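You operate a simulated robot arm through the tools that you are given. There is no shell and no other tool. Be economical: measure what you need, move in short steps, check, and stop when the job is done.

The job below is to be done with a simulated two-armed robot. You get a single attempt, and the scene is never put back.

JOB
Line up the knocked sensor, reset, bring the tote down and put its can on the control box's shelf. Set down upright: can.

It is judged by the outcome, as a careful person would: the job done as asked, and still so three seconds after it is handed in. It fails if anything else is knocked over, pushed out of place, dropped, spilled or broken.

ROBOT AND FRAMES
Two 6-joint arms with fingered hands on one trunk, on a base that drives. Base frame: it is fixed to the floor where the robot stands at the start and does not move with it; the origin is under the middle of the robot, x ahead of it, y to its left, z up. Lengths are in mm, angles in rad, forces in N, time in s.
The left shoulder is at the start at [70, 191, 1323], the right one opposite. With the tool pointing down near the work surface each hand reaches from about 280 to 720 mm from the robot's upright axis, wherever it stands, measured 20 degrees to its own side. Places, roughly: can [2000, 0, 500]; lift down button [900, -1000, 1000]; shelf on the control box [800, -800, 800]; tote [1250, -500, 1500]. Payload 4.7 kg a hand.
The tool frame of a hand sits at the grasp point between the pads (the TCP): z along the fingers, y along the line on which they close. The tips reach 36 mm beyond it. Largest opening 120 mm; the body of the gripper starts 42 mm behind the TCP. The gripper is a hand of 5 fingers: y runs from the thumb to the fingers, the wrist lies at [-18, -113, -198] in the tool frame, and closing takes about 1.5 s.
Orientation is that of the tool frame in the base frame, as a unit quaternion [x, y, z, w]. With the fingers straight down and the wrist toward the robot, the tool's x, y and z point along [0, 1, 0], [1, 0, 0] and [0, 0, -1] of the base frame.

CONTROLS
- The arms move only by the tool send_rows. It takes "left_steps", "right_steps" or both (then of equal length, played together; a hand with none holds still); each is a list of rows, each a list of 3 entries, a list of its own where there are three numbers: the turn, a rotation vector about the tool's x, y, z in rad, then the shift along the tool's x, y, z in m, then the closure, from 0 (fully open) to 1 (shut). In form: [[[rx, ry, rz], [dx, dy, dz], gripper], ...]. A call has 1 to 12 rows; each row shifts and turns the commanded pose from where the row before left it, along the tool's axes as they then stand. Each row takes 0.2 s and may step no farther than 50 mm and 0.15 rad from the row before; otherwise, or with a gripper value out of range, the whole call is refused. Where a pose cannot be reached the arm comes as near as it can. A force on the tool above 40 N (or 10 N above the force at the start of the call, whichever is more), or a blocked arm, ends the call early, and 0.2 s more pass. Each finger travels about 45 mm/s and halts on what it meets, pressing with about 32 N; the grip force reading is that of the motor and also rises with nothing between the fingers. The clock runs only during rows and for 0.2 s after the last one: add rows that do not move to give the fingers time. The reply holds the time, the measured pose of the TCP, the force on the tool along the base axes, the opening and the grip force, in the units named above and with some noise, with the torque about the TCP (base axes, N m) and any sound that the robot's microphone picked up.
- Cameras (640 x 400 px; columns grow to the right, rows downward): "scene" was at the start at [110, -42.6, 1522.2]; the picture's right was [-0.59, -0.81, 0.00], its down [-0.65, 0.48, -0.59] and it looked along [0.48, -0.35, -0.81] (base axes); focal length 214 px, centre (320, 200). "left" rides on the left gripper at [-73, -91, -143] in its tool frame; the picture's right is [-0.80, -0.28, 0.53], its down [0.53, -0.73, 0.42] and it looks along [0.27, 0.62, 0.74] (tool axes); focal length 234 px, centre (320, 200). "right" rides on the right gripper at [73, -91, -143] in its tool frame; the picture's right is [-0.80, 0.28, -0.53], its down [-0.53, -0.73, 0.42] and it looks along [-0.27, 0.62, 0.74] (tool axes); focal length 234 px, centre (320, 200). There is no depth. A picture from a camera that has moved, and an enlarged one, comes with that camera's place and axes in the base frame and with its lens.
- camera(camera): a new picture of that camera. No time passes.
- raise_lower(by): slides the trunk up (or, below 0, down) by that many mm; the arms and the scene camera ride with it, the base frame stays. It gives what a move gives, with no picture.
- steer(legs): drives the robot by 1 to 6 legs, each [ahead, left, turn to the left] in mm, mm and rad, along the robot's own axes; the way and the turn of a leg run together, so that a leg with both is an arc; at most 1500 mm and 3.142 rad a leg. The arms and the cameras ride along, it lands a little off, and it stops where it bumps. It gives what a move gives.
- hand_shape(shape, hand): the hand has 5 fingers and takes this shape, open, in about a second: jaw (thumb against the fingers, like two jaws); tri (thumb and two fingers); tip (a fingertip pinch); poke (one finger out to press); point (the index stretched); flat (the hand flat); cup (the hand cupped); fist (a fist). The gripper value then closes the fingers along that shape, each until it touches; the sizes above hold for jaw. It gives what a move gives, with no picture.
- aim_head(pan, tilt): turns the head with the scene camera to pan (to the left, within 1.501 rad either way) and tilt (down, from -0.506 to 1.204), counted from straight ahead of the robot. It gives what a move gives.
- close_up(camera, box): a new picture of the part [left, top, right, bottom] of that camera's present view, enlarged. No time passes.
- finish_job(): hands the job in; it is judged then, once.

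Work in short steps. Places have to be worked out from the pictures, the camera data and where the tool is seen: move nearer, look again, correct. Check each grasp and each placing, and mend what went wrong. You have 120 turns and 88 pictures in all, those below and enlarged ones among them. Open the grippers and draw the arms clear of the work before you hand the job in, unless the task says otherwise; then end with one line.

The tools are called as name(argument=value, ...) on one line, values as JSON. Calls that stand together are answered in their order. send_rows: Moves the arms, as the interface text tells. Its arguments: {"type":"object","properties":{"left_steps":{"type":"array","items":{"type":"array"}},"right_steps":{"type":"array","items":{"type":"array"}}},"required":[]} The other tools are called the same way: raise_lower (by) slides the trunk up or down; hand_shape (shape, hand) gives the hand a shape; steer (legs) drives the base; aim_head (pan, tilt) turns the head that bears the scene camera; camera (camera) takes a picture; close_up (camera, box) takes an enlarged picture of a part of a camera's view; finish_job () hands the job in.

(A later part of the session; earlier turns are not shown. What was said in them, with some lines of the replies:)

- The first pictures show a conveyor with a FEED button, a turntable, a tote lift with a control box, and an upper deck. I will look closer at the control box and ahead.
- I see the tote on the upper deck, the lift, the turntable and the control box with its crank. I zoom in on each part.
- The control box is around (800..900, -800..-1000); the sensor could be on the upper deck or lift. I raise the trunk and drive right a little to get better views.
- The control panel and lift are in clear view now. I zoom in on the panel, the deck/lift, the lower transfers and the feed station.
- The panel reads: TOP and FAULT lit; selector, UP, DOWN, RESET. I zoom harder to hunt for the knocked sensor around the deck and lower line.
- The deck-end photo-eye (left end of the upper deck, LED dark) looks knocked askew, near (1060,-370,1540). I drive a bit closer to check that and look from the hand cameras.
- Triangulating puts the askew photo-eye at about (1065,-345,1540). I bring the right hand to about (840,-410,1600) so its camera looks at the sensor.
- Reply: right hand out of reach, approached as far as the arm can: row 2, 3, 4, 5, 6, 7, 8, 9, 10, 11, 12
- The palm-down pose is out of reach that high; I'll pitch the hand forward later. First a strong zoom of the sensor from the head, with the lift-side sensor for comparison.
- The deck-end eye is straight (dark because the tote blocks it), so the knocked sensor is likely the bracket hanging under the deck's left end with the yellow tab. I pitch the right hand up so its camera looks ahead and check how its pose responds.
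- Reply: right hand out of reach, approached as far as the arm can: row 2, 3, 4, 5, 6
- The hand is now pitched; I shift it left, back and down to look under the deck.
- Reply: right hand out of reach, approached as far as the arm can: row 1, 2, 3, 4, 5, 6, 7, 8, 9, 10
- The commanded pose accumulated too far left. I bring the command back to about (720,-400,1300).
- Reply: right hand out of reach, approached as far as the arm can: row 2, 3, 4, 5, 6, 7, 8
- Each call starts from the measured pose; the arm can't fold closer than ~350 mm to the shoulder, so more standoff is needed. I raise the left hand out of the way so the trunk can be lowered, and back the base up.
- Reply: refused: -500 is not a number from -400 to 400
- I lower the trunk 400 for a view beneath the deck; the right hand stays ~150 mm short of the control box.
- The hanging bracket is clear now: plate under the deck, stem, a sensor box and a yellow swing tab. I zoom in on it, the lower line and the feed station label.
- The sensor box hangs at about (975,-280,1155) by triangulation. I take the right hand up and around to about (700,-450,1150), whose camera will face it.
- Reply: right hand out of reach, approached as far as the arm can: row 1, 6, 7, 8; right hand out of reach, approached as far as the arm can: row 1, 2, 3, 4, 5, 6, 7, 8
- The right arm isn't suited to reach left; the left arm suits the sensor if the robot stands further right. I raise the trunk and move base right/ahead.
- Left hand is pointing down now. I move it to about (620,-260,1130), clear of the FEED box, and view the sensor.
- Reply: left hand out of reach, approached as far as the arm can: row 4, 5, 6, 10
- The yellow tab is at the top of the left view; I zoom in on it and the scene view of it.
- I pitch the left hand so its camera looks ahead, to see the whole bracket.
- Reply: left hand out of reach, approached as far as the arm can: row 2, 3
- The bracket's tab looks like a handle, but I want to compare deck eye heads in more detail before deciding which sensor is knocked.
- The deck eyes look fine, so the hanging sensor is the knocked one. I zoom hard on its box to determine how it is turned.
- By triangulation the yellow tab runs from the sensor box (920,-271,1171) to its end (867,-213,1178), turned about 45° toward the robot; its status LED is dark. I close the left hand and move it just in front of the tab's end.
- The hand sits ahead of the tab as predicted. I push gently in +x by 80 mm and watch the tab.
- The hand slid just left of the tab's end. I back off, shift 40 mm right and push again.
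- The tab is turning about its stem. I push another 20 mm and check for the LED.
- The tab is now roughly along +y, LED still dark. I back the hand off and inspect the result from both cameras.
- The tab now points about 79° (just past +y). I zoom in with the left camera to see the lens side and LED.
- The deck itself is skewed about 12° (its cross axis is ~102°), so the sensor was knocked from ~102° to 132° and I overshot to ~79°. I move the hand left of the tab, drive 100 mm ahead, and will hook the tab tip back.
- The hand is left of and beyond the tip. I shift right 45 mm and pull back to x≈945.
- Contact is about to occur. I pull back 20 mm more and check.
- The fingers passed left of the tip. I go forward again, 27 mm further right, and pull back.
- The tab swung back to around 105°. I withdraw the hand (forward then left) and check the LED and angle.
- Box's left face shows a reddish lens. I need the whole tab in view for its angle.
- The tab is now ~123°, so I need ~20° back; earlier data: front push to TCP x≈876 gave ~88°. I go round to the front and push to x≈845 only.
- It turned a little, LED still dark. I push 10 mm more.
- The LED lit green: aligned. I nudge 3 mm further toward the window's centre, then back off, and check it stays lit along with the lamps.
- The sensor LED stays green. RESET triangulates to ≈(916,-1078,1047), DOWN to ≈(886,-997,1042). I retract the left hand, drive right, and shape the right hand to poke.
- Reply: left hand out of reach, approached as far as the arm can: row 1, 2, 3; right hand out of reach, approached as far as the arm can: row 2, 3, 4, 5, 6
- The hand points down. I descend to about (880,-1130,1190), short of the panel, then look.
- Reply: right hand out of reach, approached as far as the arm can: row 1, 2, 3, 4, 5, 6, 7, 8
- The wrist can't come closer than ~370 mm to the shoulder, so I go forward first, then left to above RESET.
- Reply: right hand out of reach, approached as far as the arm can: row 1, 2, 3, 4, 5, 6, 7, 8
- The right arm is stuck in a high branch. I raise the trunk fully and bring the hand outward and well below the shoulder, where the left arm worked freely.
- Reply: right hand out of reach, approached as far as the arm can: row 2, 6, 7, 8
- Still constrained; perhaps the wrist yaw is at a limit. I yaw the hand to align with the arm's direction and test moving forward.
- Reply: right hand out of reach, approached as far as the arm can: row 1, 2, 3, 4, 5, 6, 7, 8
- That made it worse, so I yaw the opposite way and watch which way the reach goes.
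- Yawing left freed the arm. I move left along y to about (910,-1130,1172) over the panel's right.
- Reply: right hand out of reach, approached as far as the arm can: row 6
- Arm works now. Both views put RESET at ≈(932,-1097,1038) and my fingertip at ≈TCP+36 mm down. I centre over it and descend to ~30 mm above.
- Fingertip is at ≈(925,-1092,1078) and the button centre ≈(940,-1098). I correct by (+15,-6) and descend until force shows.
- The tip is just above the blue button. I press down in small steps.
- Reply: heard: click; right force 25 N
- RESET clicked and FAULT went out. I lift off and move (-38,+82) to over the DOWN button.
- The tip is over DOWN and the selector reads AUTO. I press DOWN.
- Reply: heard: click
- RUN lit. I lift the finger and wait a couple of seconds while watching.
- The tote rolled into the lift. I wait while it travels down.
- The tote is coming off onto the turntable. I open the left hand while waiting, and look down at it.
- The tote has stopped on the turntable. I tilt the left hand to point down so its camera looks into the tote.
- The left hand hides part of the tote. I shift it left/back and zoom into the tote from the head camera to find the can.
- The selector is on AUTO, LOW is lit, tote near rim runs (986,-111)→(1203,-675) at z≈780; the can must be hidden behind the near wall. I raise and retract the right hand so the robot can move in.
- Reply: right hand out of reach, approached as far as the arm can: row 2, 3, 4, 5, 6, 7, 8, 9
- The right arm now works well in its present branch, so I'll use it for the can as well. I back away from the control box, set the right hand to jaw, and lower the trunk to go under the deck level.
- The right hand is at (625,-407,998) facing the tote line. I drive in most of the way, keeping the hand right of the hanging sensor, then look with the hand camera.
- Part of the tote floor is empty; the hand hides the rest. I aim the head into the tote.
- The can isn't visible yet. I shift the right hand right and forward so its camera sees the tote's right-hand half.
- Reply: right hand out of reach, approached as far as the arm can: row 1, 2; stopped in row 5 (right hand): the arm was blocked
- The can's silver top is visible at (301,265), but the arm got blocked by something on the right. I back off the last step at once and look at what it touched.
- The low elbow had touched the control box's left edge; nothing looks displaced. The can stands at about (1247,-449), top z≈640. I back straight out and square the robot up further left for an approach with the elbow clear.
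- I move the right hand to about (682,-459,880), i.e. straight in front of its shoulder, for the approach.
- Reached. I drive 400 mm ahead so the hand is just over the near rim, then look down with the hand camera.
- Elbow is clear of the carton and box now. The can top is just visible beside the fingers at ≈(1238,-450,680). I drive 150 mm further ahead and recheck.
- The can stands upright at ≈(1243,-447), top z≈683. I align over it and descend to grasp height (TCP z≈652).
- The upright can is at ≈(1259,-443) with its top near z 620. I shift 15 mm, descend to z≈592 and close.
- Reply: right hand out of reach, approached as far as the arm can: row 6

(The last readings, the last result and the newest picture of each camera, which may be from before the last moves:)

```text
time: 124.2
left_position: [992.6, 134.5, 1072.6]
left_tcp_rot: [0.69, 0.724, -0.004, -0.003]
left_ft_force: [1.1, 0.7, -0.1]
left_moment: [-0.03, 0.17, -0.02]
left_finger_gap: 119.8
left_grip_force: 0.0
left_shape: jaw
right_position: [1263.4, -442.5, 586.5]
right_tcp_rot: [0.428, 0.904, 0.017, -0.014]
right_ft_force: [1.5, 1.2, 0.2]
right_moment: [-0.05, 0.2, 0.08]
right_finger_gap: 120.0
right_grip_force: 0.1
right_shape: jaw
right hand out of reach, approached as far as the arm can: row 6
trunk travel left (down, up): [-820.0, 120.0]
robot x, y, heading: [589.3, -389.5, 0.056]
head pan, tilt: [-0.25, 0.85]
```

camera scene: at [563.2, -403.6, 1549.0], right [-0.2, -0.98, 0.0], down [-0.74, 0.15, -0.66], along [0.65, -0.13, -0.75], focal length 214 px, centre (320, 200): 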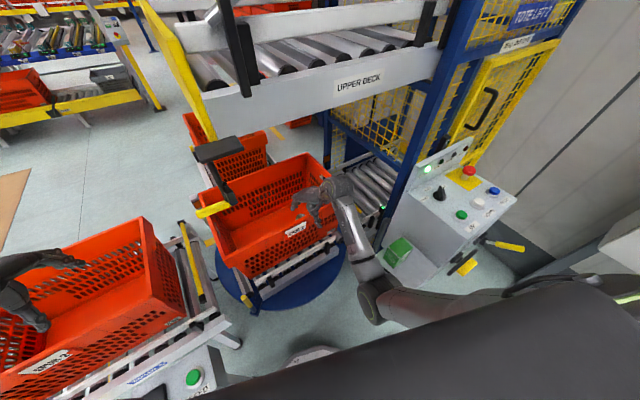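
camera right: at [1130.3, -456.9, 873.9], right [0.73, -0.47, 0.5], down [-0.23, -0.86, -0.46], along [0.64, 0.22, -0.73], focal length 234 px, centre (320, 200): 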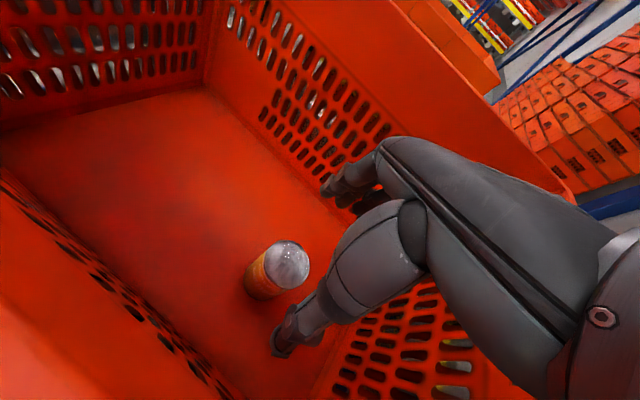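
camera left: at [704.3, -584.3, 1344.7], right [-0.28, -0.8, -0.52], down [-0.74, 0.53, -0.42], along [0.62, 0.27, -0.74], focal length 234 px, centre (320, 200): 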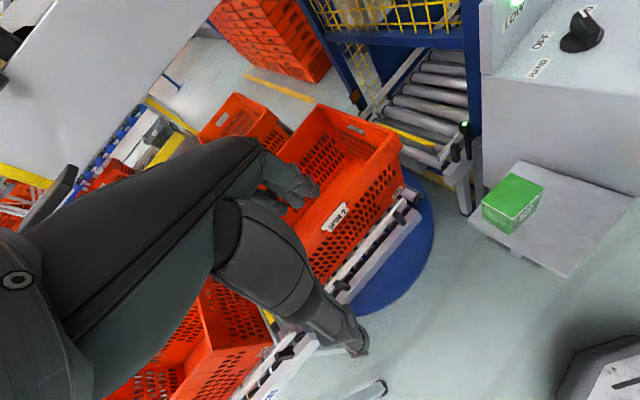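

Reached z 586 without contact. I take one look and then close.

close_up(camera="right", box=[200, 180, 400, 380])

```text
2.00 times, centred on (300, 280) of right
camera zoom: at [1148.0, -450.9, 731.3], right [0.73, -0.47, 0.5], down [-0.23, -0.86, -0.46], along [0.64, 0.22, -0.74], focal length 468 px, centre (360, 40)
```

zoom: 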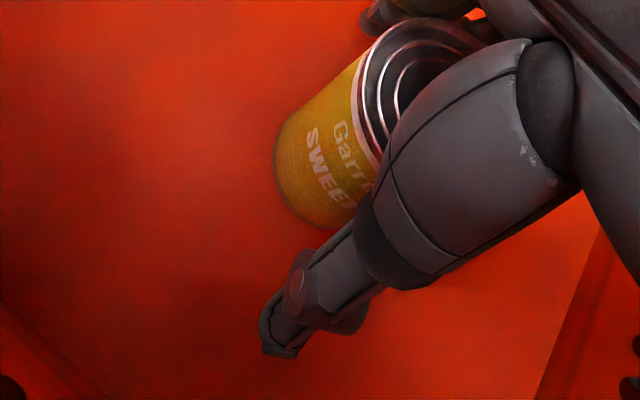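

The can (tinned sweetcorn) is between thumb and fingers. I close the hand.

send_rows(right_steps=[[[0, 0, 0], [0, 0, 0], 1], [[0, 0, 0], [0, 0, 0], 1], [[0, 0, 0], [0, 0, 0], 1], [[0, 0, 0], [0, 0, 0], 1], [[0, 0, 0], [0, 0, 0], 1], [[0, 0, 0], [0, 0, 0], 1], [[0, 0, 0], [0, 0, 0], 1], [[0, 0, 0], [0, 0, 0], 1], [[0, 0, 0], [0, 0, 0], 1]])

```text
time: 126.2
left_position: [981.8, 130.6, 1080.6]
left_tcp_rot: [0.691, 0.723, 0.0, 0.0]
left_ft_force: [-0.1, -0.9, -0.4]
left_moment: [0.0, 0.01, 0.05]
left_finger_gap: 119.7
left_grip_force: 0.1
left_shape: jaw
right_position: [1254.7, -450.6, 594.2]
right_tcp_rot: [0.429, 0.903, 0.018, -0.012]
right_ft_force: [1.5, -0.5, -0.3]
right_moment: [-0.01, 0.1, 0.05]
right_finger_gap: 48.6
right_grip_force: 31.7
right_shape: jaw
trunk travel left (down, up): [-820.0, 120.0]
robot x, y, heading: [586.0, -386.6, 0.054]
head pan, tilt: [-0.25, 0.85]
```

Gripped: gap 48.6 mm, 32 N. I lift straight up to z≈895.

send_rows(right_steps=[[[0, 0, 0], [0, 0, -0.03], 1], [[0, 0, 0], [0, 0, -0.03], 1], [[0, 0, 0], [0, 0, -0.04], 1], [[0, 0, 0], [0, 0, -0.04], 1], [[0, 0, 0], [0, 0, -0.04], 1], [[0, 0, 0], [0, 0, -0.04], 1], [[0, 0, 0], [0, 0, -0.04], 1], [[0, 0, 0], [0, 0, -0.04], 1]])

```text
time: 128.0
left_position: [982.2, 130.7, 1080.2]
left_tcp_rot: [0.691, 0.723, -0.001, 0.001]
left_ft_force: [0.0, 0.4, -1.5]
left_moment: [0.03, 0.02, 0.0]
left_finger_gap: 120.0
left_grip_force: 0.0
left_shape: jaw
right_position: [1257.1, -463.7, 894.7]
right_tcp_rot: [0.428, 0.904, 0.018, -0.014]
right_ft_force: [-0.7, -0.5, -4.0]
right_moment: [0.05, 0.0, 0.0]
right_finger_gap: 46.8
right_grip_force: 32.4
right_shape: jaw
trunk travel left (down, up): [-820.0, 120.0]
robot x, y, heading: [587.7, -391.3, 0.055]
head pan, tilt: [-0.25, 0.85]
```

The can is held (about 4 N). I raise 60 mm more for clearance over the rim and back straight out, then move across to the shelf side well short of it.

raise_lower(by=60)

steer(legs=[[-570, 30, 0], [0, 0, 0.095], [0, -420, 0]])

aim_head(pan=-0.3, tilt=0.75)

camera(camera="scene")

```text
time: 129.0
left_position: [983.6, 131.1, 1140.9]
left_tcp_rot: [0.691, 0.723, -0.002, 0.001]
left_ft_force: [0.4, 0.9, -0.1]
left_moment: [-0.03, 0.01, 0.0]
left_finger_gap: 119.9
left_grip_force: 0.1
left_shape: jaw
right_position: [1258.2, -464.5, 955.6]
right_tcp_rot: [0.428, 0.903, 0.018, -0.013]
right_ft_force: [-0.1, -0.4, -3.1]
right_moment: [0.02, -0.02, -0.02]
right_finger_gap: 46.7
right_grip_force: 32.0
right_shape: jaw
trunk travel left (down, up): [-880.0, 60.0]
robot x, y, heading: [587.7, -388.4, 0.053]
head pan, tilt: [-0.25, 0.85]
```

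```text
time: 135.0
left_position: [423.2, -251.3, 1140.3]
left_tcp_rot: [0.655, 0.756, -0.001, 0.0]
left_ft_force: [-0.2, -0.1, 0.4]
left_moment: [-0.01, 0.03, 0.03]
left_finger_gap: 119.7
left_grip_force: 0.1
left_shape: jaw
right_position: [755.4, -816.7, 954.6]
right_tcp_rot: [0.384, 0.923, 0.018, -0.014]
right_ft_force: [-0.1, -0.1, -3.0]
right_moment: [0.0, -0.01, 0.03]
right_finger_gap: 46.7
right_grip_force: 31.9
right_shape: jaw
trunk travel left (down, up): [-880.0, 60.0]
robot x, y, heading: [78.1, -813.1, 0.154]
head pan, tilt: [-0.25, 0.85]
```

```text
time: 135.6
left_position: [421.8, -252.5, 1140.0]
left_tcp_rot: [0.655, 0.756, -0.001, 0.0]
left_ft_force: [0.4, -0.4, -0.4]
left_moment: [0.02, 0.01, -0.02]
left_finger_gap: 120.0
left_grip_force: 0.0
left_shape: jaw
right_position: [753.6, -818.2, 954.7]
right_tcp_rot: [0.384, 0.923, 0.017, -0.014]
right_ft_force: [-0.6, -0.5, -3.1]
right_moment: [0.02, -0.02, 0.0]
right_finger_gap: 46.8
right_grip_force: 31.2
right_shape: jaw
trunk travel left (down, up): [-880.0, 60.0]
robot x, y, heading: [82.0, -811.2, 0.152]
head pan, tilt: [-0.3, 0.75]
```

```text
5 pictures are left
camera scene: at [210.5, -814.1, 1616.8], right [-0.15, -0.99, 0.0], down [-0.68, 0.1, -0.73], along [0.72, -0.11, -0.68], focal length 214 px, centre (320, 200)
```

scene: 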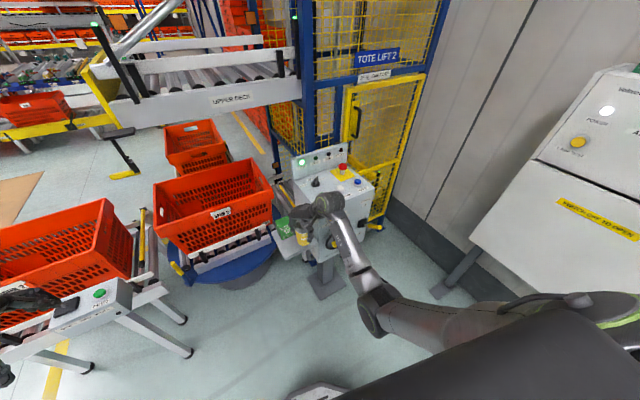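

The can is held upright in front of the shelf. I zoom in on the shelf, carton and can.

close_up(camera="scene", box=[260, 180, 360, 270])

```text
4.44 times, centred on (310, 225) of scene
camera zoom: at [210.5, -814.1, 1616.8], right [-0.15, -0.99, 0.0], down [-0.68, 0.1, -0.73], along [0.72, -0.11, -0.68], focal length 953 px, centre (364, 89)
```

zoom: 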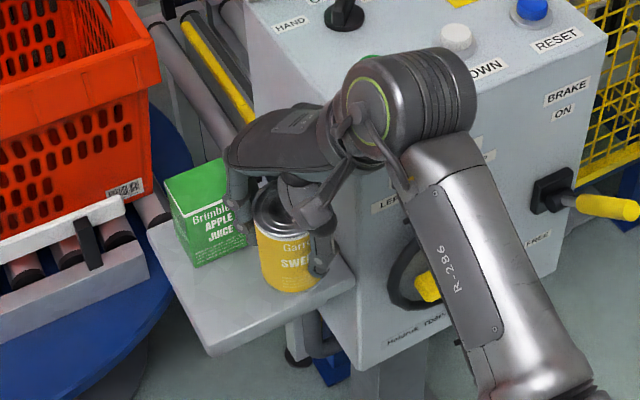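

Shelf corners and carton check out (shelf z≈800, carton front face ~92 mm back from the shelf's front edge); can bottom ≈850. I move to over the free front-right spot (≈(800,-811)) and lower most of the way.

send_rows(right_steps=[[[0, 0, 0], [-0.0105, 0.019, 0], 1], [[0, 0, 0], [-0.0105, 0.019, 0], 1], [[0, 0, 0], [0, 0, 0.015], 1], [[0, 0, 0], [0, 0, 0.015], 1]])

close_up(camera="scene", box=[260, 180, 360, 270])

```text
time: 136.6
left_position: [423.4, -253.2, 1140.4]
left_tcp_rot: [0.655, 0.756, 0.0, 0.0]
left_ft_force: [-0.4, -1.1, 0.4]
left_moment: [0.02, -0.01, 0.02]
left_finger_gap: 120.2
left_grip_force: 0.0
left_shape: jaw
right_position: [796.2, -802.9, 923.3]
right_tcp_rot: [0.385, 0.923, 0.017, -0.013]
right_ft_force: [-0.7, 0.2, -3.2]
right_moment: [0.05, 0.0, -0.04]
right_finger_gap: 46.7
right_grip_force: 32.2
right_shape: jaw
trunk travel left (down, up): [-880.0, 60.0]
robot x, y, heading: [73.0, -810.0, 0.154]
head pan, tilt: [-0.3, 0.75]
```

```text
4.44 times, centred on (310, 225) of scene
camera zoom: at [210.8, -813.6, 1616.9], right [-0.15, -0.99, 0.0], down [-0.67, 0.1, -0.73], along [0.72, -0.11, -0.68], focal length 953 px, centre (364, 89)
```

zoom: 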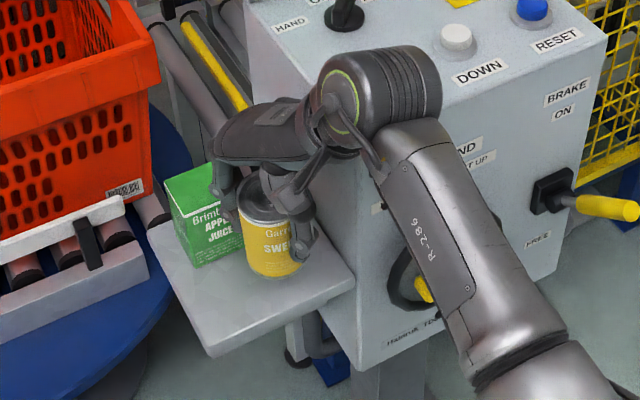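

The can is ~20 mm above the shelf, clear of the carton. I lower in 5 mm steps until contact force.

send_rows(right_steps=[[[0, 0, 0], [0, 0, 0.006], 1], [[0, 0, 0], [0, 0, 0.005], 1], [[0, 0, 0], [0, 0, 0.004], 1]])

```text
time: 137.4
left_position: [423.2, -253.0, 1139.9]
left_tcp_rot: [0.655, 0.756, -0.001, 0.0]
left_ft_force: [-0.3, 0.0, 0.8]
left_moment: [0.02, -0.02, 0.0]
left_finger_gap: 120.0
left_grip_force: 0.1
left_shape: jaw
right_position: [795.3, -803.5, 909.3]
right_tcp_rot: [0.384, 0.923, 0.017, -0.015]
right_ft_force: [-0.2, -0.1, -3.8]
right_moment: [0.02, -0.04, 0.0]
right_finger_gap: 46.7
right_grip_force: 32.4
right_shape: jaw
trunk travel left (down, up): [-880.0, 60.0]
robot x, y, heading: [77.4, -809.9, 0.144]
head pan, tilt: [-0.3, 0.75]
```

No contact yet (force still -3.8). I continue down in small steps.

send_rows(right_steps=[[[0, 0, 0], [0, 0, 0.004], 1], [[0, 0, 0], [0, 0, 0.003], 1]])

send_rows(right_steps=[[[0, 0, 0], [0, 0, 0.003], 1], [[0, 0, 0], [0, 0, 0.002], 1]])

```text
time: 138.0
left_position: [423.1, -252.1, 1140.7]
left_tcp_rot: [0.654, 0.756, -0.001, 0.0]
left_ft_force: [-0.2, -0.1, 0.5]
left_moment: [-0.03, 0.01, -0.01]
left_finger_gap: 120.1
left_grip_force: 0.1
left_shape: jaw
right_position: [795.9, -802.9, 902.4]
right_tcp_rot: [0.384, 0.923, 0.019, -0.014]
right_ft_force: [-0.1, 0.3, -3.6]
right_moment: [0.02, -0.04, 0.01]
right_finger_gap: 46.5
right_grip_force: 32.4
right_shape: jaw
trunk travel left (down, up): [-880.0, 60.0]
robot x, y, heading: [76.9, -811.9, 0.15]
head pan, tilt: [-0.3, 0.75]
```

```text
time: 138.6
left_position: [422.1, -252.2, 1140.6]
left_tcp_rot: [0.654, 0.756, -0.001, -0.001]
left_ft_force: [-0.1, 0.0, -0.5]
left_moment: [-0.03, 0.03, 0.0]
left_finger_gap: 119.8
left_grip_force: 0.1
left_shape: jaw
right_position: [795.2, -802.9, 897.7]
right_tcp_rot: [0.384, 0.923, 0.018, -0.015]
right_ft_force: [-0.2, -0.4, -3.0]
right_moment: [0.05, -0.03, 0.0]
right_finger_gap: 46.5
right_grip_force: 32.1
right_shape: jaw
trunk travel left (down, up): [-880.0, 60.0]
robot x, y, heading: [75.3, -809.2, 0.153]
head pan, tilt: [-0.3, 0.75]
```

Still hanging freely at TCP 898. I keep stepping down.

send_rows(right_steps=[[[0, 0, 0], [0, 0, 0.003], 1], [[0, 0, 0], [0, 0, 0.003], 1]])

send_rows(right_steps=[[[0, 0, 0], [0, 0, 0.003], 1], [[0, 0, 0], [0, 0, 0.002], 1]])

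close_up(camera="scene", box=[280, 200, 345, 260])

```text
time: 139.2
left_position: [422.9, -253.1, 1139.7]
left_tcp_rot: [0.654, 0.756, -0.002, 0.0]
left_ft_force: [-1.0, 0.2, -0.3]
left_moment: [-0.02, 0.02, 0.0]
left_finger_gap: 119.9
left_grip_force: 0.1
left_shape: jaw
right_position: [796.6, -801.2, 892.3]
right_tcp_rot: [0.384, 0.923, 0.018, -0.014]
right_ft_force: [-1.2, 0.3, -4.1]
right_moment: [0.03, 0.0, 0.01]
right_finger_gap: 46.9
right_grip_force: 31.8
right_shape: jaw
trunk travel left (down, up): [-880.0, 60.0]
robot x, y, heading: [76.2, -809.9, 0.147]
head pan, tilt: [-0.3, 0.75]
```

```text
time: 139.8
left_position: [422.4, -252.9, 1140.4]
left_tcp_rot: [0.655, 0.755, -0.001, 0.0]
left_ft_force: [-1.0, -0.2, 0.1]
left_moment: [-0.04, -0.02, -0.01]
left_finger_gap: 119.9
left_grip_force: 0.0
left_shape: jaw
right_position: [795.6, -801.9, 886.8]
right_tcp_rot: [0.384, 0.923, 0.018, -0.015]
right_ft_force: [-0.6, -1.3, -1.8]
right_moment: [0.11, -0.09, 0.0]
right_finger_gap: 46.4
right_grip_force: 31.6
right_shape: jaw
trunk travel left (down, up): [-880.0, 60.0]
robot x, y, heading: [75.9, -813.7, 0.15]
head pan, tilt: [-0.3, 0.75]
```

```text
6.67 times, centred on (312, 230) of scene
camera zoom: at [210.3, -813.9, 1616.9], right [-0.15, -0.99, 0.0], down [-0.67, 0.1, -0.73], along [0.72, -0.11, -0.68], focal length 1430 px, centre (370, 0)
```

zoom: 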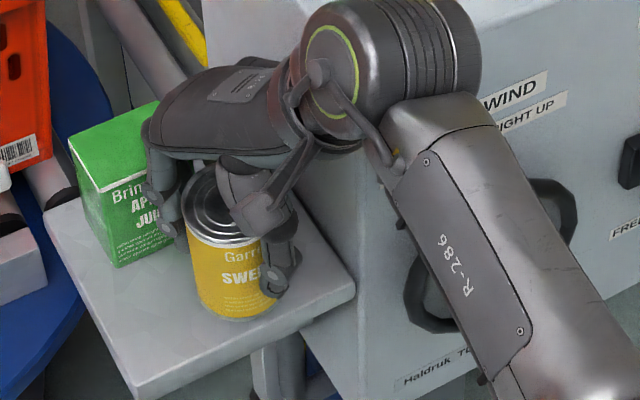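

Contact is starting (force rose to -1.8 N) and the can is well inside the shelf. I lower 2 mm more to seat it.

send_rows(right_steps=[[[0, 0, 0], [0, 0, 0.001], 1], [[0, 0, 0], [0, 0, 0.001], 1]])

```text
time: 140.4
left_position: [422.8, -253.7, 1141.1]
left_tcp_rot: [0.655, 0.756, -0.001, 0.0]
left_ft_force: [0.1, 0.6, 0.1]
left_moment: [-0.02, -0.02, 0.0]
left_finger_gap: 119.7
left_grip_force: 0.0
left_shape: jaw
right_position: [794.6, -802.5, 885.1]
right_tcp_rot: [0.384, 0.923, 0.019, -0.014]
right_ft_force: [-1.2, -0.6, -2.2]
right_moment: [0.01, -0.09, 0.0]
right_finger_gap: 46.7
right_grip_force: 32.0
right_shape: jaw
trunk travel left (down, up): [-880.0, 60.0]
robot x, y, heading: [79.4, -808.6, 0.152]
head pan, tilt: [-0.3, 0.75]
```

The reading is ambiguous, so I go down 2–3 mm more.

send_rows(right_steps=[[[0, 0, 0], [0, 0, 0.0015], 1], [[0, 0, 0], [0, 0, 0.0015], 1]])

```text
time: 141.0
left_position: [423.3, -253.1, 1140.1]
left_tcp_rot: [0.655, 0.756, -0.002, 0.0]
left_ft_force: [0.8, -0.5, 0.6]
left_moment: [-0.01, 0.0, 0.0]
left_finger_gap: 119.8
left_grip_force: 0.1
left_shape: jaw
right_position: [795.8, -802.8, 881.5]
right_tcp_rot: [0.384, 0.923, 0.018, -0.014]
right_ft_force: [-0.5, -0.7, -2.2]
right_moment: [0.09, -0.09, 0.0]
right_finger_gap: 46.6
right_grip_force: 32.2
right_shape: jaw
trunk travel left (down, up): [-880.0, 60.0]
robot x, y, heading: [71.6, -812.1, 0.152]
head pan, tilt: [-0.3, 0.75]
```

Still -2.2 N. I lower 4 mm more and compare.

send_rows(right_steps=[[[0, 0, 0], [0, 0, 0.002], 1], [[0, 0, 0], [0, 0, 0.002], 1], [[0, 0, 0], [0, 0, 0], 1]])

```text
time: 141.8
left_position: [423.2, -252.3, 1139.9]
left_tcp_rot: [0.655, 0.756, -0.001, 0.0]
left_ft_force: [0.4, 0.6, -0.4]
left_moment: [0.01, 0.0, 0.02]
left_finger_gap: 119.9
left_grip_force: 0.1
left_shape: jaw
right_position: [795.3, -802.1, 877.3]
right_tcp_rot: [0.384, 0.923, 0.017, -0.014]
right_ft_force: [-0.8, -0.2, -2.8]
right_moment: [0.09, -0.01, -0.05]
right_finger_gap: 46.5
right_grip_force: 31.9
right_shape: jaw
trunk travel left (down, up): [-880.0, 60.0]
robot x, y, heading: [79.8, -810.0, 0.15]
head pan, tilt: [-0.3, 0.75]
```

Likely no contact yet (noise about ±1 N). I continue with 2 mm steps, watching for a clear jump.

send_rows(right_steps=[[[0, 0, 0], [0, 0, 0.002], 1], [[0, 0, 0], [0, 0, 0.002], 1], [[0, 0, 0], [0, 0, 0], 1]])

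send_rows(right_steps=[[[0, 0, 0], [0, 0, 0.002], 1], [[0, 0, 0], [0, 0, 0.002], 1], [[0, 0, 0], [0, 0, 0], 1]])

```text
time: 142.6
left_position: [422.6, -252.5, 1140.3]
left_tcp_rot: [0.654, 0.756, -0.001, 0.0]
left_ft_force: [0.3, -0.9, 0.8]
left_moment: [0.01, -0.02, -0.01]
left_finger_gap: 119.6
left_grip_force: 0.0
left_shape: jaw
right_position: [794.3, -799.8, 873.5]
right_tcp_rot: [0.384, 0.923, 0.017, -0.014]
right_ft_force: [-0.3, -0.2, -3.2]
right_moment: [0.07, -0.01, -0.01]
right_finger_gap: 46.5
right_grip_force: 31.3
right_shape: jaw
trunk travel left (down, up): [-880.0, 60.0]
robot x, y, heading: [79.2, -810.2, 0.155]
head pan, tilt: [-0.3, 0.75]
```

```text
time: 143.4
left_position: [422.9, -253.4, 1139.8]
left_tcp_rot: [0.654, 0.756, -0.002, 0.0]
left_ft_force: [0.0, 0.2, 0.1]
left_moment: [0.01, -0.03, -0.04]
left_finger_gap: 119.8
left_grip_force: 0.1
left_shape: jaw
right_position: [795.6, -801.8, 870.6]
right_tcp_rot: [0.384, 0.923, 0.018, -0.014]
right_ft_force: [-0.3, 0.4, -3.6]
right_moment: [0.03, -0.07, 0.0]
right_finger_gap: 46.3
right_grip_force: 32.0
right_shape: jaw
trunk travel left (down, up): [-880.0, 60.0]
robot x, y, heading: [77.8, -809.3, 0.15]
head pan, tilt: [-0.3, 0.75]
```

Still hanging. I continue down.

send_rows(right_steps=[[[0, 0, 0], [0, 0, 0.002], 1], [[0, 0, 0], [0, 0, 0.002], 1], [[0, 0, 0], [0, 0, 0], 1]])

send_rows(right_steps=[[[0, 0, 0], [0, 0, 0.002], 1], [[0, 0, 0], [0, 0, 0.002], 1], [[0, 0, 0], [0, 0, 0], 1]])

send_rows(right_steps=[[[0, 0, 0], [0, 0, 0.002], 1], [[0, 0, 0], [0, 0, 0.002], 1], [[0, 0, 0], [0, 0, 0], 1]])

```text
time: 144.2
left_position: [422.1, -252.6, 1139.9]
left_tcp_rot: [0.654, 0.756, -0.001, 0.002]
left_ft_force: [0.3, 0.4, 0.4]
left_moment: [-0.02, 0.01, 0.0]
left_finger_gap: 120.2
left_grip_force: 0.0
left_shape: jaw
right_position: [796.3, -801.2, 867.5]
right_tcp_rot: [0.384, 0.923, 0.019, -0.013]
right_ft_force: [2.2, -2.3, 7.9]
right_moment: [-0.13, 0.12, 0.03]
right_finger_gap: 46.5
right_grip_force: 31.9
right_shape: jaw
trunk travel left (down, up): [-880.0, 60.0]
robot x, y, heading: [81.5, -809.8, 0.149]
head pan, tilt: [-0.3, 0.75]
```

```text
time: 145.0
left_position: [421.5, -253.5, 1141.4]
left_tcp_rot: [0.655, 0.756, 0.001, 0.001]
left_ft_force: [-0.3, -0.2, -0.3]
left_moment: [0.03, 0.0, -0.05]
left_finger_gap: 120.0
left_grip_force: 0.0
left_shape: jaw
right_position: [795.7, -801.4, 865.7]
right_tcp_rot: [0.384, 0.923, 0.021, -0.012]
right_ft_force: [7.6, -0.4, 26.3]
right_moment: [-0.38, 0.26, 0.06]
right_finger_gap: 46.6
right_grip_force: 32.3
right_shape: jaw
trunk travel left (down, up): [-880.0, 60.0]
robot x, y, heading: [79.0, -811.5, 0.151]
head pan, tilt: [-0.3, 0.75]
```

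```text
time: 145.8
left_position: [420.2, -253.0, 1142.6]
left_tcp_rot: [0.654, 0.757, 0.001, 0.002]
left_ft_force: [-0.3, -0.1, 0.6]
left_moment: [0.01, -0.03, -0.01]
left_finger_gap: 119.8
left_grip_force: 0.1
left_shape: jaw
right_position: [795.4, -800.2, 863.8]
right_tcp_rot: [0.384, 0.923, 0.021, -0.009]
right_ft_force: [6.2, 0.3, 36.2]
right_moment: [-0.32, 0.26, 0.03]
right_finger_gap: 47.0
right_grip_force: 32.0
right_shape: jaw
trunk travel left (down, up): [-880.0, 60.0]
robot x, y, heading: [78.5, -809.2, 0.153]
head pan, tilt: [-0.3, 0.75]
```

Clear contact at TCP ≈868; I over-pressed a little, so I rise 4 mm to unload and check.

send_rows(right_steps=[[[0, 0, 0], [0, 0, -0.002], 1], [[0, 0, 0], [0, 0, -0.002], 1], [[0, 0, 0], [0, 0, 0], 1]])

close_up(camera="scene", box=[280, 200, 345, 260])

```text
time: 146.6
left_position: [420.1, -251.3, 1140.5]
left_tcp_rot: [0.655, 0.756, -0.001, 0.001]
left_ft_force: [-1.0, -0.1, -0.3]
left_moment: [-0.01, 0.01, -0.02]
left_finger_gap: 119.9
left_grip_force: 0.2
left_shape: jaw
right_position: [793.4, -799.5, 862.9]
right_tcp_rot: [0.384, 0.923, 0.019, -0.013]
right_ft_force: [8.3, 4.2, 24.5]
right_moment: [-0.05, 0.03, 0.03]
right_finger_gap: 47.3
right_grip_force: 32.0
right_shape: jaw
trunk travel left (down, up): [-880.0, 60.0]
robot x, y, heading: [77.2, -811.6, 0.147]
head pan, tilt: [-0.3, 0.75]
```

```text
6.67 times, centred on (312, 230) of scene
camera zoom: at [207.3, -813.2, 1617.1], right [-0.15, -0.99, 0.0], down [-0.67, 0.1, -0.73], along [0.72, -0.11, -0.68], focal length 1430 px, centre (370, 0)
```

zoom: 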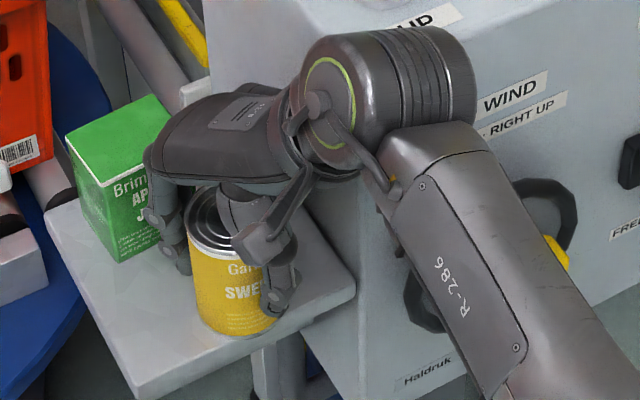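

By geometry the can sits right at the shelf's front edge (u≈25 mm), so I lift 15 mm, move it ~17 mm further in and slightly toward the box, and lower again.

send_rows(right_steps=[[[0, 0, 0], [0, 0, -0.008], 1], [[0, 0, 0], [0, 0, -0.008], 1], [[0, 0, 0], [-0.0147, 0.0117, 0], 1], [[0, 0, 0], [0, 0, 0], 1]])

```text
time: 147.6
left_position: [422.7, -252.0, 1140.1]
left_tcp_rot: [0.655, 0.756, -0.001, 0.0]
left_ft_force: [-0.3, 0.0, -0.4]
left_moment: [0.03, 0.03, -0.01]
left_finger_gap: 119.9
left_grip_force: 0.1
left_shape: jaw
right_position: [811.7, -804.3, 876.1]
right_tcp_rot: [0.384, 0.923, 0.017, -0.014]
right_ft_force: [-0.6, 0.6, -3.4]
right_moment: [0.01, 0.0, -0.02]
right_finger_gap: 46.7
right_grip_force: 31.8
right_shape: jaw
trunk travel left (down, up): [-880.0, 60.0]
robot x, y, heading: [80.4, -810.7, 0.146]
head pan, tilt: [-0.3, 0.75]
```

Free again at z 876, no side force. I lower to the contact height (~868).

send_rows(right_steps=[[[0, 0, 0], [0, 0, 0.004], 1], [[0, 0, 0], [0, 0, 0.003], 1], [[0, 0, 0], [0, 0, 0], 1]])

```text
time: 148.4
left_position: [422.2, -253.2, 1139.6]
left_tcp_rot: [0.654, 0.756, -0.001, -0.001]
left_ft_force: [0.1, 0.9, -0.6]
left_moment: [0.01, -0.02, 0.0]
left_finger_gap: 119.7
left_grip_force: 0.0
left_shape: jaw
right_position: [813.2, -804.2, 872.0]
right_tcp_rot: [0.384, 0.923, 0.018, -0.014]
right_ft_force: [-0.4, 0.6, -3.5]
right_moment: [0.04, -0.03, 0.0]
right_finger_gap: 46.9
right_grip_force: 32.7
right_shape: jaw
trunk travel left (down, up): [-880.0, 60.0]
robot x, y, heading: [77.9, -810.1, 0.149]
head pan, tilt: [-0.3, 0.75]
```

send_rows(right_steps=[[[0, 0, 0], [0, 0, 0.002], 1], [[0, 0, 0], [0, 0, 0.0015], 1], [[0, 0, 0], [0, 0, 0], 1]])

```text
time: 149.2
left_position: [423.0, -252.7, 1140.8]
left_tcp_rot: [0.654, 0.756, -0.001, 0.0]
left_ft_force: [-0.3, -0.6, 0.0]
left_moment: [0.0, 0.01, 0.03]
left_finger_gap: 119.9
left_grip_force: 0.1
left_shape: jaw
right_position: [814.6, -802.2, 867.0]
right_tcp_rot: [0.384, 0.923, 0.017, -0.014]
right_ft_force: [-1.2, -1.6, -2.4]
right_moment: [0.05, -0.05, -0.04]
right_finger_gap: 46.8
right_grip_force: 32.1
right_shape: jaw
trunk travel left (down, up): [-880.0, 60.0]
robot x, y, heading: [78.8, -810.4, 0.15]
head pan, tilt: [-0.3, 0.75]
```

Near contact; I step down 1.5 mm more.

send_rows(right_steps=[[[0, 0, 0], [0, 0, 0.0015], 1], [[0, 0, 0], [0, 0, 0], 1]])

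```text
time: 149.8
left_position: [423.2, -251.9, 1140.4]
left_tcp_rot: [0.655, 0.756, -0.002, 0.0]
left_ft_force: [0.4, 0.5, 0.2]
left_moment: [0.01, -0.03, 0.0]
left_finger_gap: 119.9
left_grip_force: 0.0
left_shape: jaw
right_position: [814.4, -803.3, 865.3]
right_tcp_rot: [0.383, 0.923, 0.018, -0.013]
right_ft_force: [0.4, -0.7, -2.1]
right_moment: [0.06, -0.05, 0.0]
right_finger_gap: 46.8
right_grip_force: 31.9
right_shape: jaw
trunk travel left (down, up): [-880.0, 60.0]
robot x, y, heading: [79.4, -814.4, 0.146]
head pan, tilt: [-0.3, 0.75]
```

send_rows(right_steps=[[[0, 0, 0], [0, 0, 0.0015], 1], [[0, 0, 0], [0, 0, 0.001], 1], [[0, 0, 0], [0, 0, 0], 1]])

```text
time: 150.6
left_position: [422.1, -253.2, 1140.7]
left_tcp_rot: [0.654, 0.756, -0.001, 0.001]
left_ft_force: [0.4, -0.6, 0.1]
left_moment: [0.02, 0.01, 0.01]
left_finger_gap: 119.8
left_grip_force: 0.2
left_shape: jaw
right_position: [814.7, -804.4, 864.7]
right_tcp_rot: [0.384, 0.923, 0.019, -0.013]
right_ft_force: [2.6, -0.2, 5.7]
right_moment: [-0.08, 0.17, 0.03]
right_finger_gap: 46.9
right_grip_force: 32.1
right_shape: jaw
trunk travel left (down, up): [-880.0, 60.0]
robot x, y, heading: [77.4, -809.1, 0.148]
head pan, tilt: [-0.3, 0.75]
```

Seated (5.7 N up). I open the fingers only slightly, to ~64 mm.

send_rows(right_steps=[[[0, 0, 0], [0, 0, 0], 0.6], [[0, 0, 0], [0, 0, 0], 0.56], [[0, 0, 0], [0, 0, 0], 0.52], [[0, 0, 0], [0, 0, 0], 0.48], [[0, 0, 0], [0, 0, 0], 0.46]])

```text
time: 151.8
left_position: [421.9, -253.3, 1140.4]
left_tcp_rot: [0.655, 0.755, -0.001, 0.0]
left_ft_force: [-0.2, -0.1, -0.3]
left_moment: [0.0, 0.0, -0.04]
left_finger_gap: 120.0
left_grip_force: 0.1
left_shape: jaw
right_position: [813.5, -802.2, 862.9]
right_tcp_rot: [0.384, 0.923, 0.017, -0.014]
right_ft_force: [-0.7, 0.2, -0.8]
right_moment: [-0.01, 0.03, -0.03]
right_finger_gap: 63.9
right_grip_force: 0.1
right_shape: jaw
trunk travel left (down, up): [-880.0, 60.0]
robot x, y, heading: [79.3, -812.5, 0.148]
head pan, tilt: [-0.3, 0.75]
```

Released with zero force. I lift straight up slowly, correcting the slight tool tilt.

send_rows(right_steps=[[[0, 0, 0], [0.0007, 0.0007, -0.02], 0.46], [[0, 0, 0], [0.001, 0.001, -0.03], 0.46], [[0, 0, 0], [0.001, 0.001, -0.03], 0.46], [[0, 0, 0], [0.001, 0.001, -0.03], 0.46], [[0, 0, 0], [0.001, 0.001, -0.03], 0.46], [[0, 0, 0], [0, 0, 0], 0.46]])

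```text
time: 153.2
left_position: [422.6, -252.2, 1140.8]
left_tcp_rot: [0.655, 0.756, -0.001, 0.0]
left_ft_force: [-0.8, 0.8, 0.6]
left_moment: [0.02, -0.02, 0.0]
left_finger_gap: 119.8
left_grip_force: 0.1
left_shape: jaw
right_position: [816.5, -804.2, 1002.9]
right_tcp_rot: [0.384, 0.923, 0.018, -0.014]
right_ft_force: [0.6, 0.2, -0.6]
right_moment: [-0.01, -0.03, -0.01]
right_finger_gap: 64.6
right_grip_force: 0.1
right_shape: jaw
trunk travel left (down, up): [-880.0, 60.0]
robot x, y, heading: [80.5, -807.8, 0.149]
head pan, tilt: [-0.3, 0.75]
```

The hand is clear above the can. I back the robot away, open the hand, and use the last picture to verify.

steer(legs=[[-250, 0, 0]])

send_rows(right_steps=[[[0, 0, 0], [0, 0, 0], 0], [[0, 0, 0], [0, 0, 0], 0], [[0, 0, 0], [0, 0, 0], 0], [[0, 0, 0], [0, 0, 0], 0]])

close_up(camera="scene", box=[180, 60, 400, 240])

```text
time: 155.1
left_position: [176.4, -291.1, 1140.1]
left_tcp_rot: [0.654, 0.756, -0.002, 0.0]
left_ft_force: [0.0, 0.3, -0.1]
left_moment: [0.01, 0.0, 0.01]
left_finger_gap: 120.1
left_grip_force: 0.0
left_shape: jaw
right_position: [568.6, -840.4, 1001.4]
right_tcp_rot: [0.384, 0.923, 0.017, -0.015]
right_ft_force: [0.5, -1.2, 0.2]
right_moment: [-0.04, 0.04, -0.02]
right_finger_gap: 64.3
right_grip_force: 0.1
right_shape: jaw
trunk travel left (down, up): [-880.0, 60.0]
robot x, y, heading: [-166.6, -844.2, 0.149]
head pan, tilt: [-0.3, 0.75]
```

```text
time: 156.1
left_position: [175.7, -289.5, 1140.6]
left_tcp_rot: [0.654, 0.756, -0.001, 0.0]
left_ft_force: [0.0, -0.1, 0.1]
left_moment: [-0.02, -0.01, 0.02]
left_finger_gap: 120.0
left_grip_force: 0.1
left_shape: jaw
right_position: [567.4, -841.9, 1002.1]
right_tcp_rot: [0.384, 0.923, 0.018, -0.013]
right_ft_force: [-0.9, -0.5, -0.9]
right_moment: [0.02, 0.03, 0.05]
right_finger_gap: 119.8
right_grip_force: 0.1
right_shape: jaw
trunk travel left (down, up): [-880.0, 60.0]
robot x, y, heading: [-170.2, -848.8, 0.149]
head pan, tilt: [-0.3, 0.75]
```

```text
2.22 times, centred on (290, 150) of scene
camera zoom: at [-37.5, -851.4, 1616.9], right [-0.15, -0.99, 0.0], down [-0.67, 0.1, -0.73], along [0.72, -0.11, -0.68], focal length 477 px, centre (387, 311)
```

zoom: 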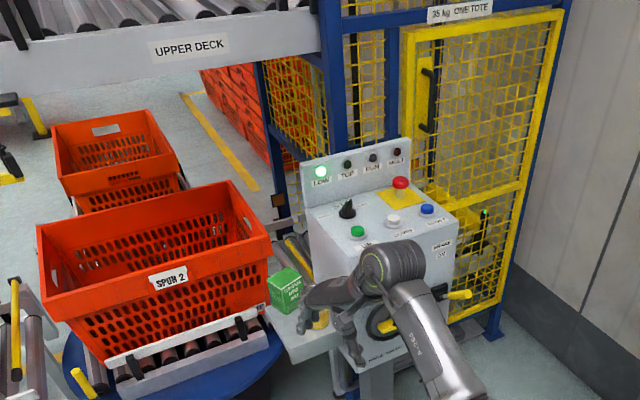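

The carton is in place, and the yellow of the can shows on the shelf beside it. LOW is lit and FAULT is out. Both hands are open and clear, so I hand the job in.

finish_job()

```text
The job is handed in.
```

I lined up the sensor (its light went green), pressed RESET (the FAULT lamp went out), brought the tote down, and set its can upright on the control box's shelf beside the carton. In the last picture the hand partly hides the can, so I judged it upright mainly from the clean release. While I was looking for the can, the right arm was briefly blocked, probably against the control box's left edge; I saw nothing displaced afterwards.
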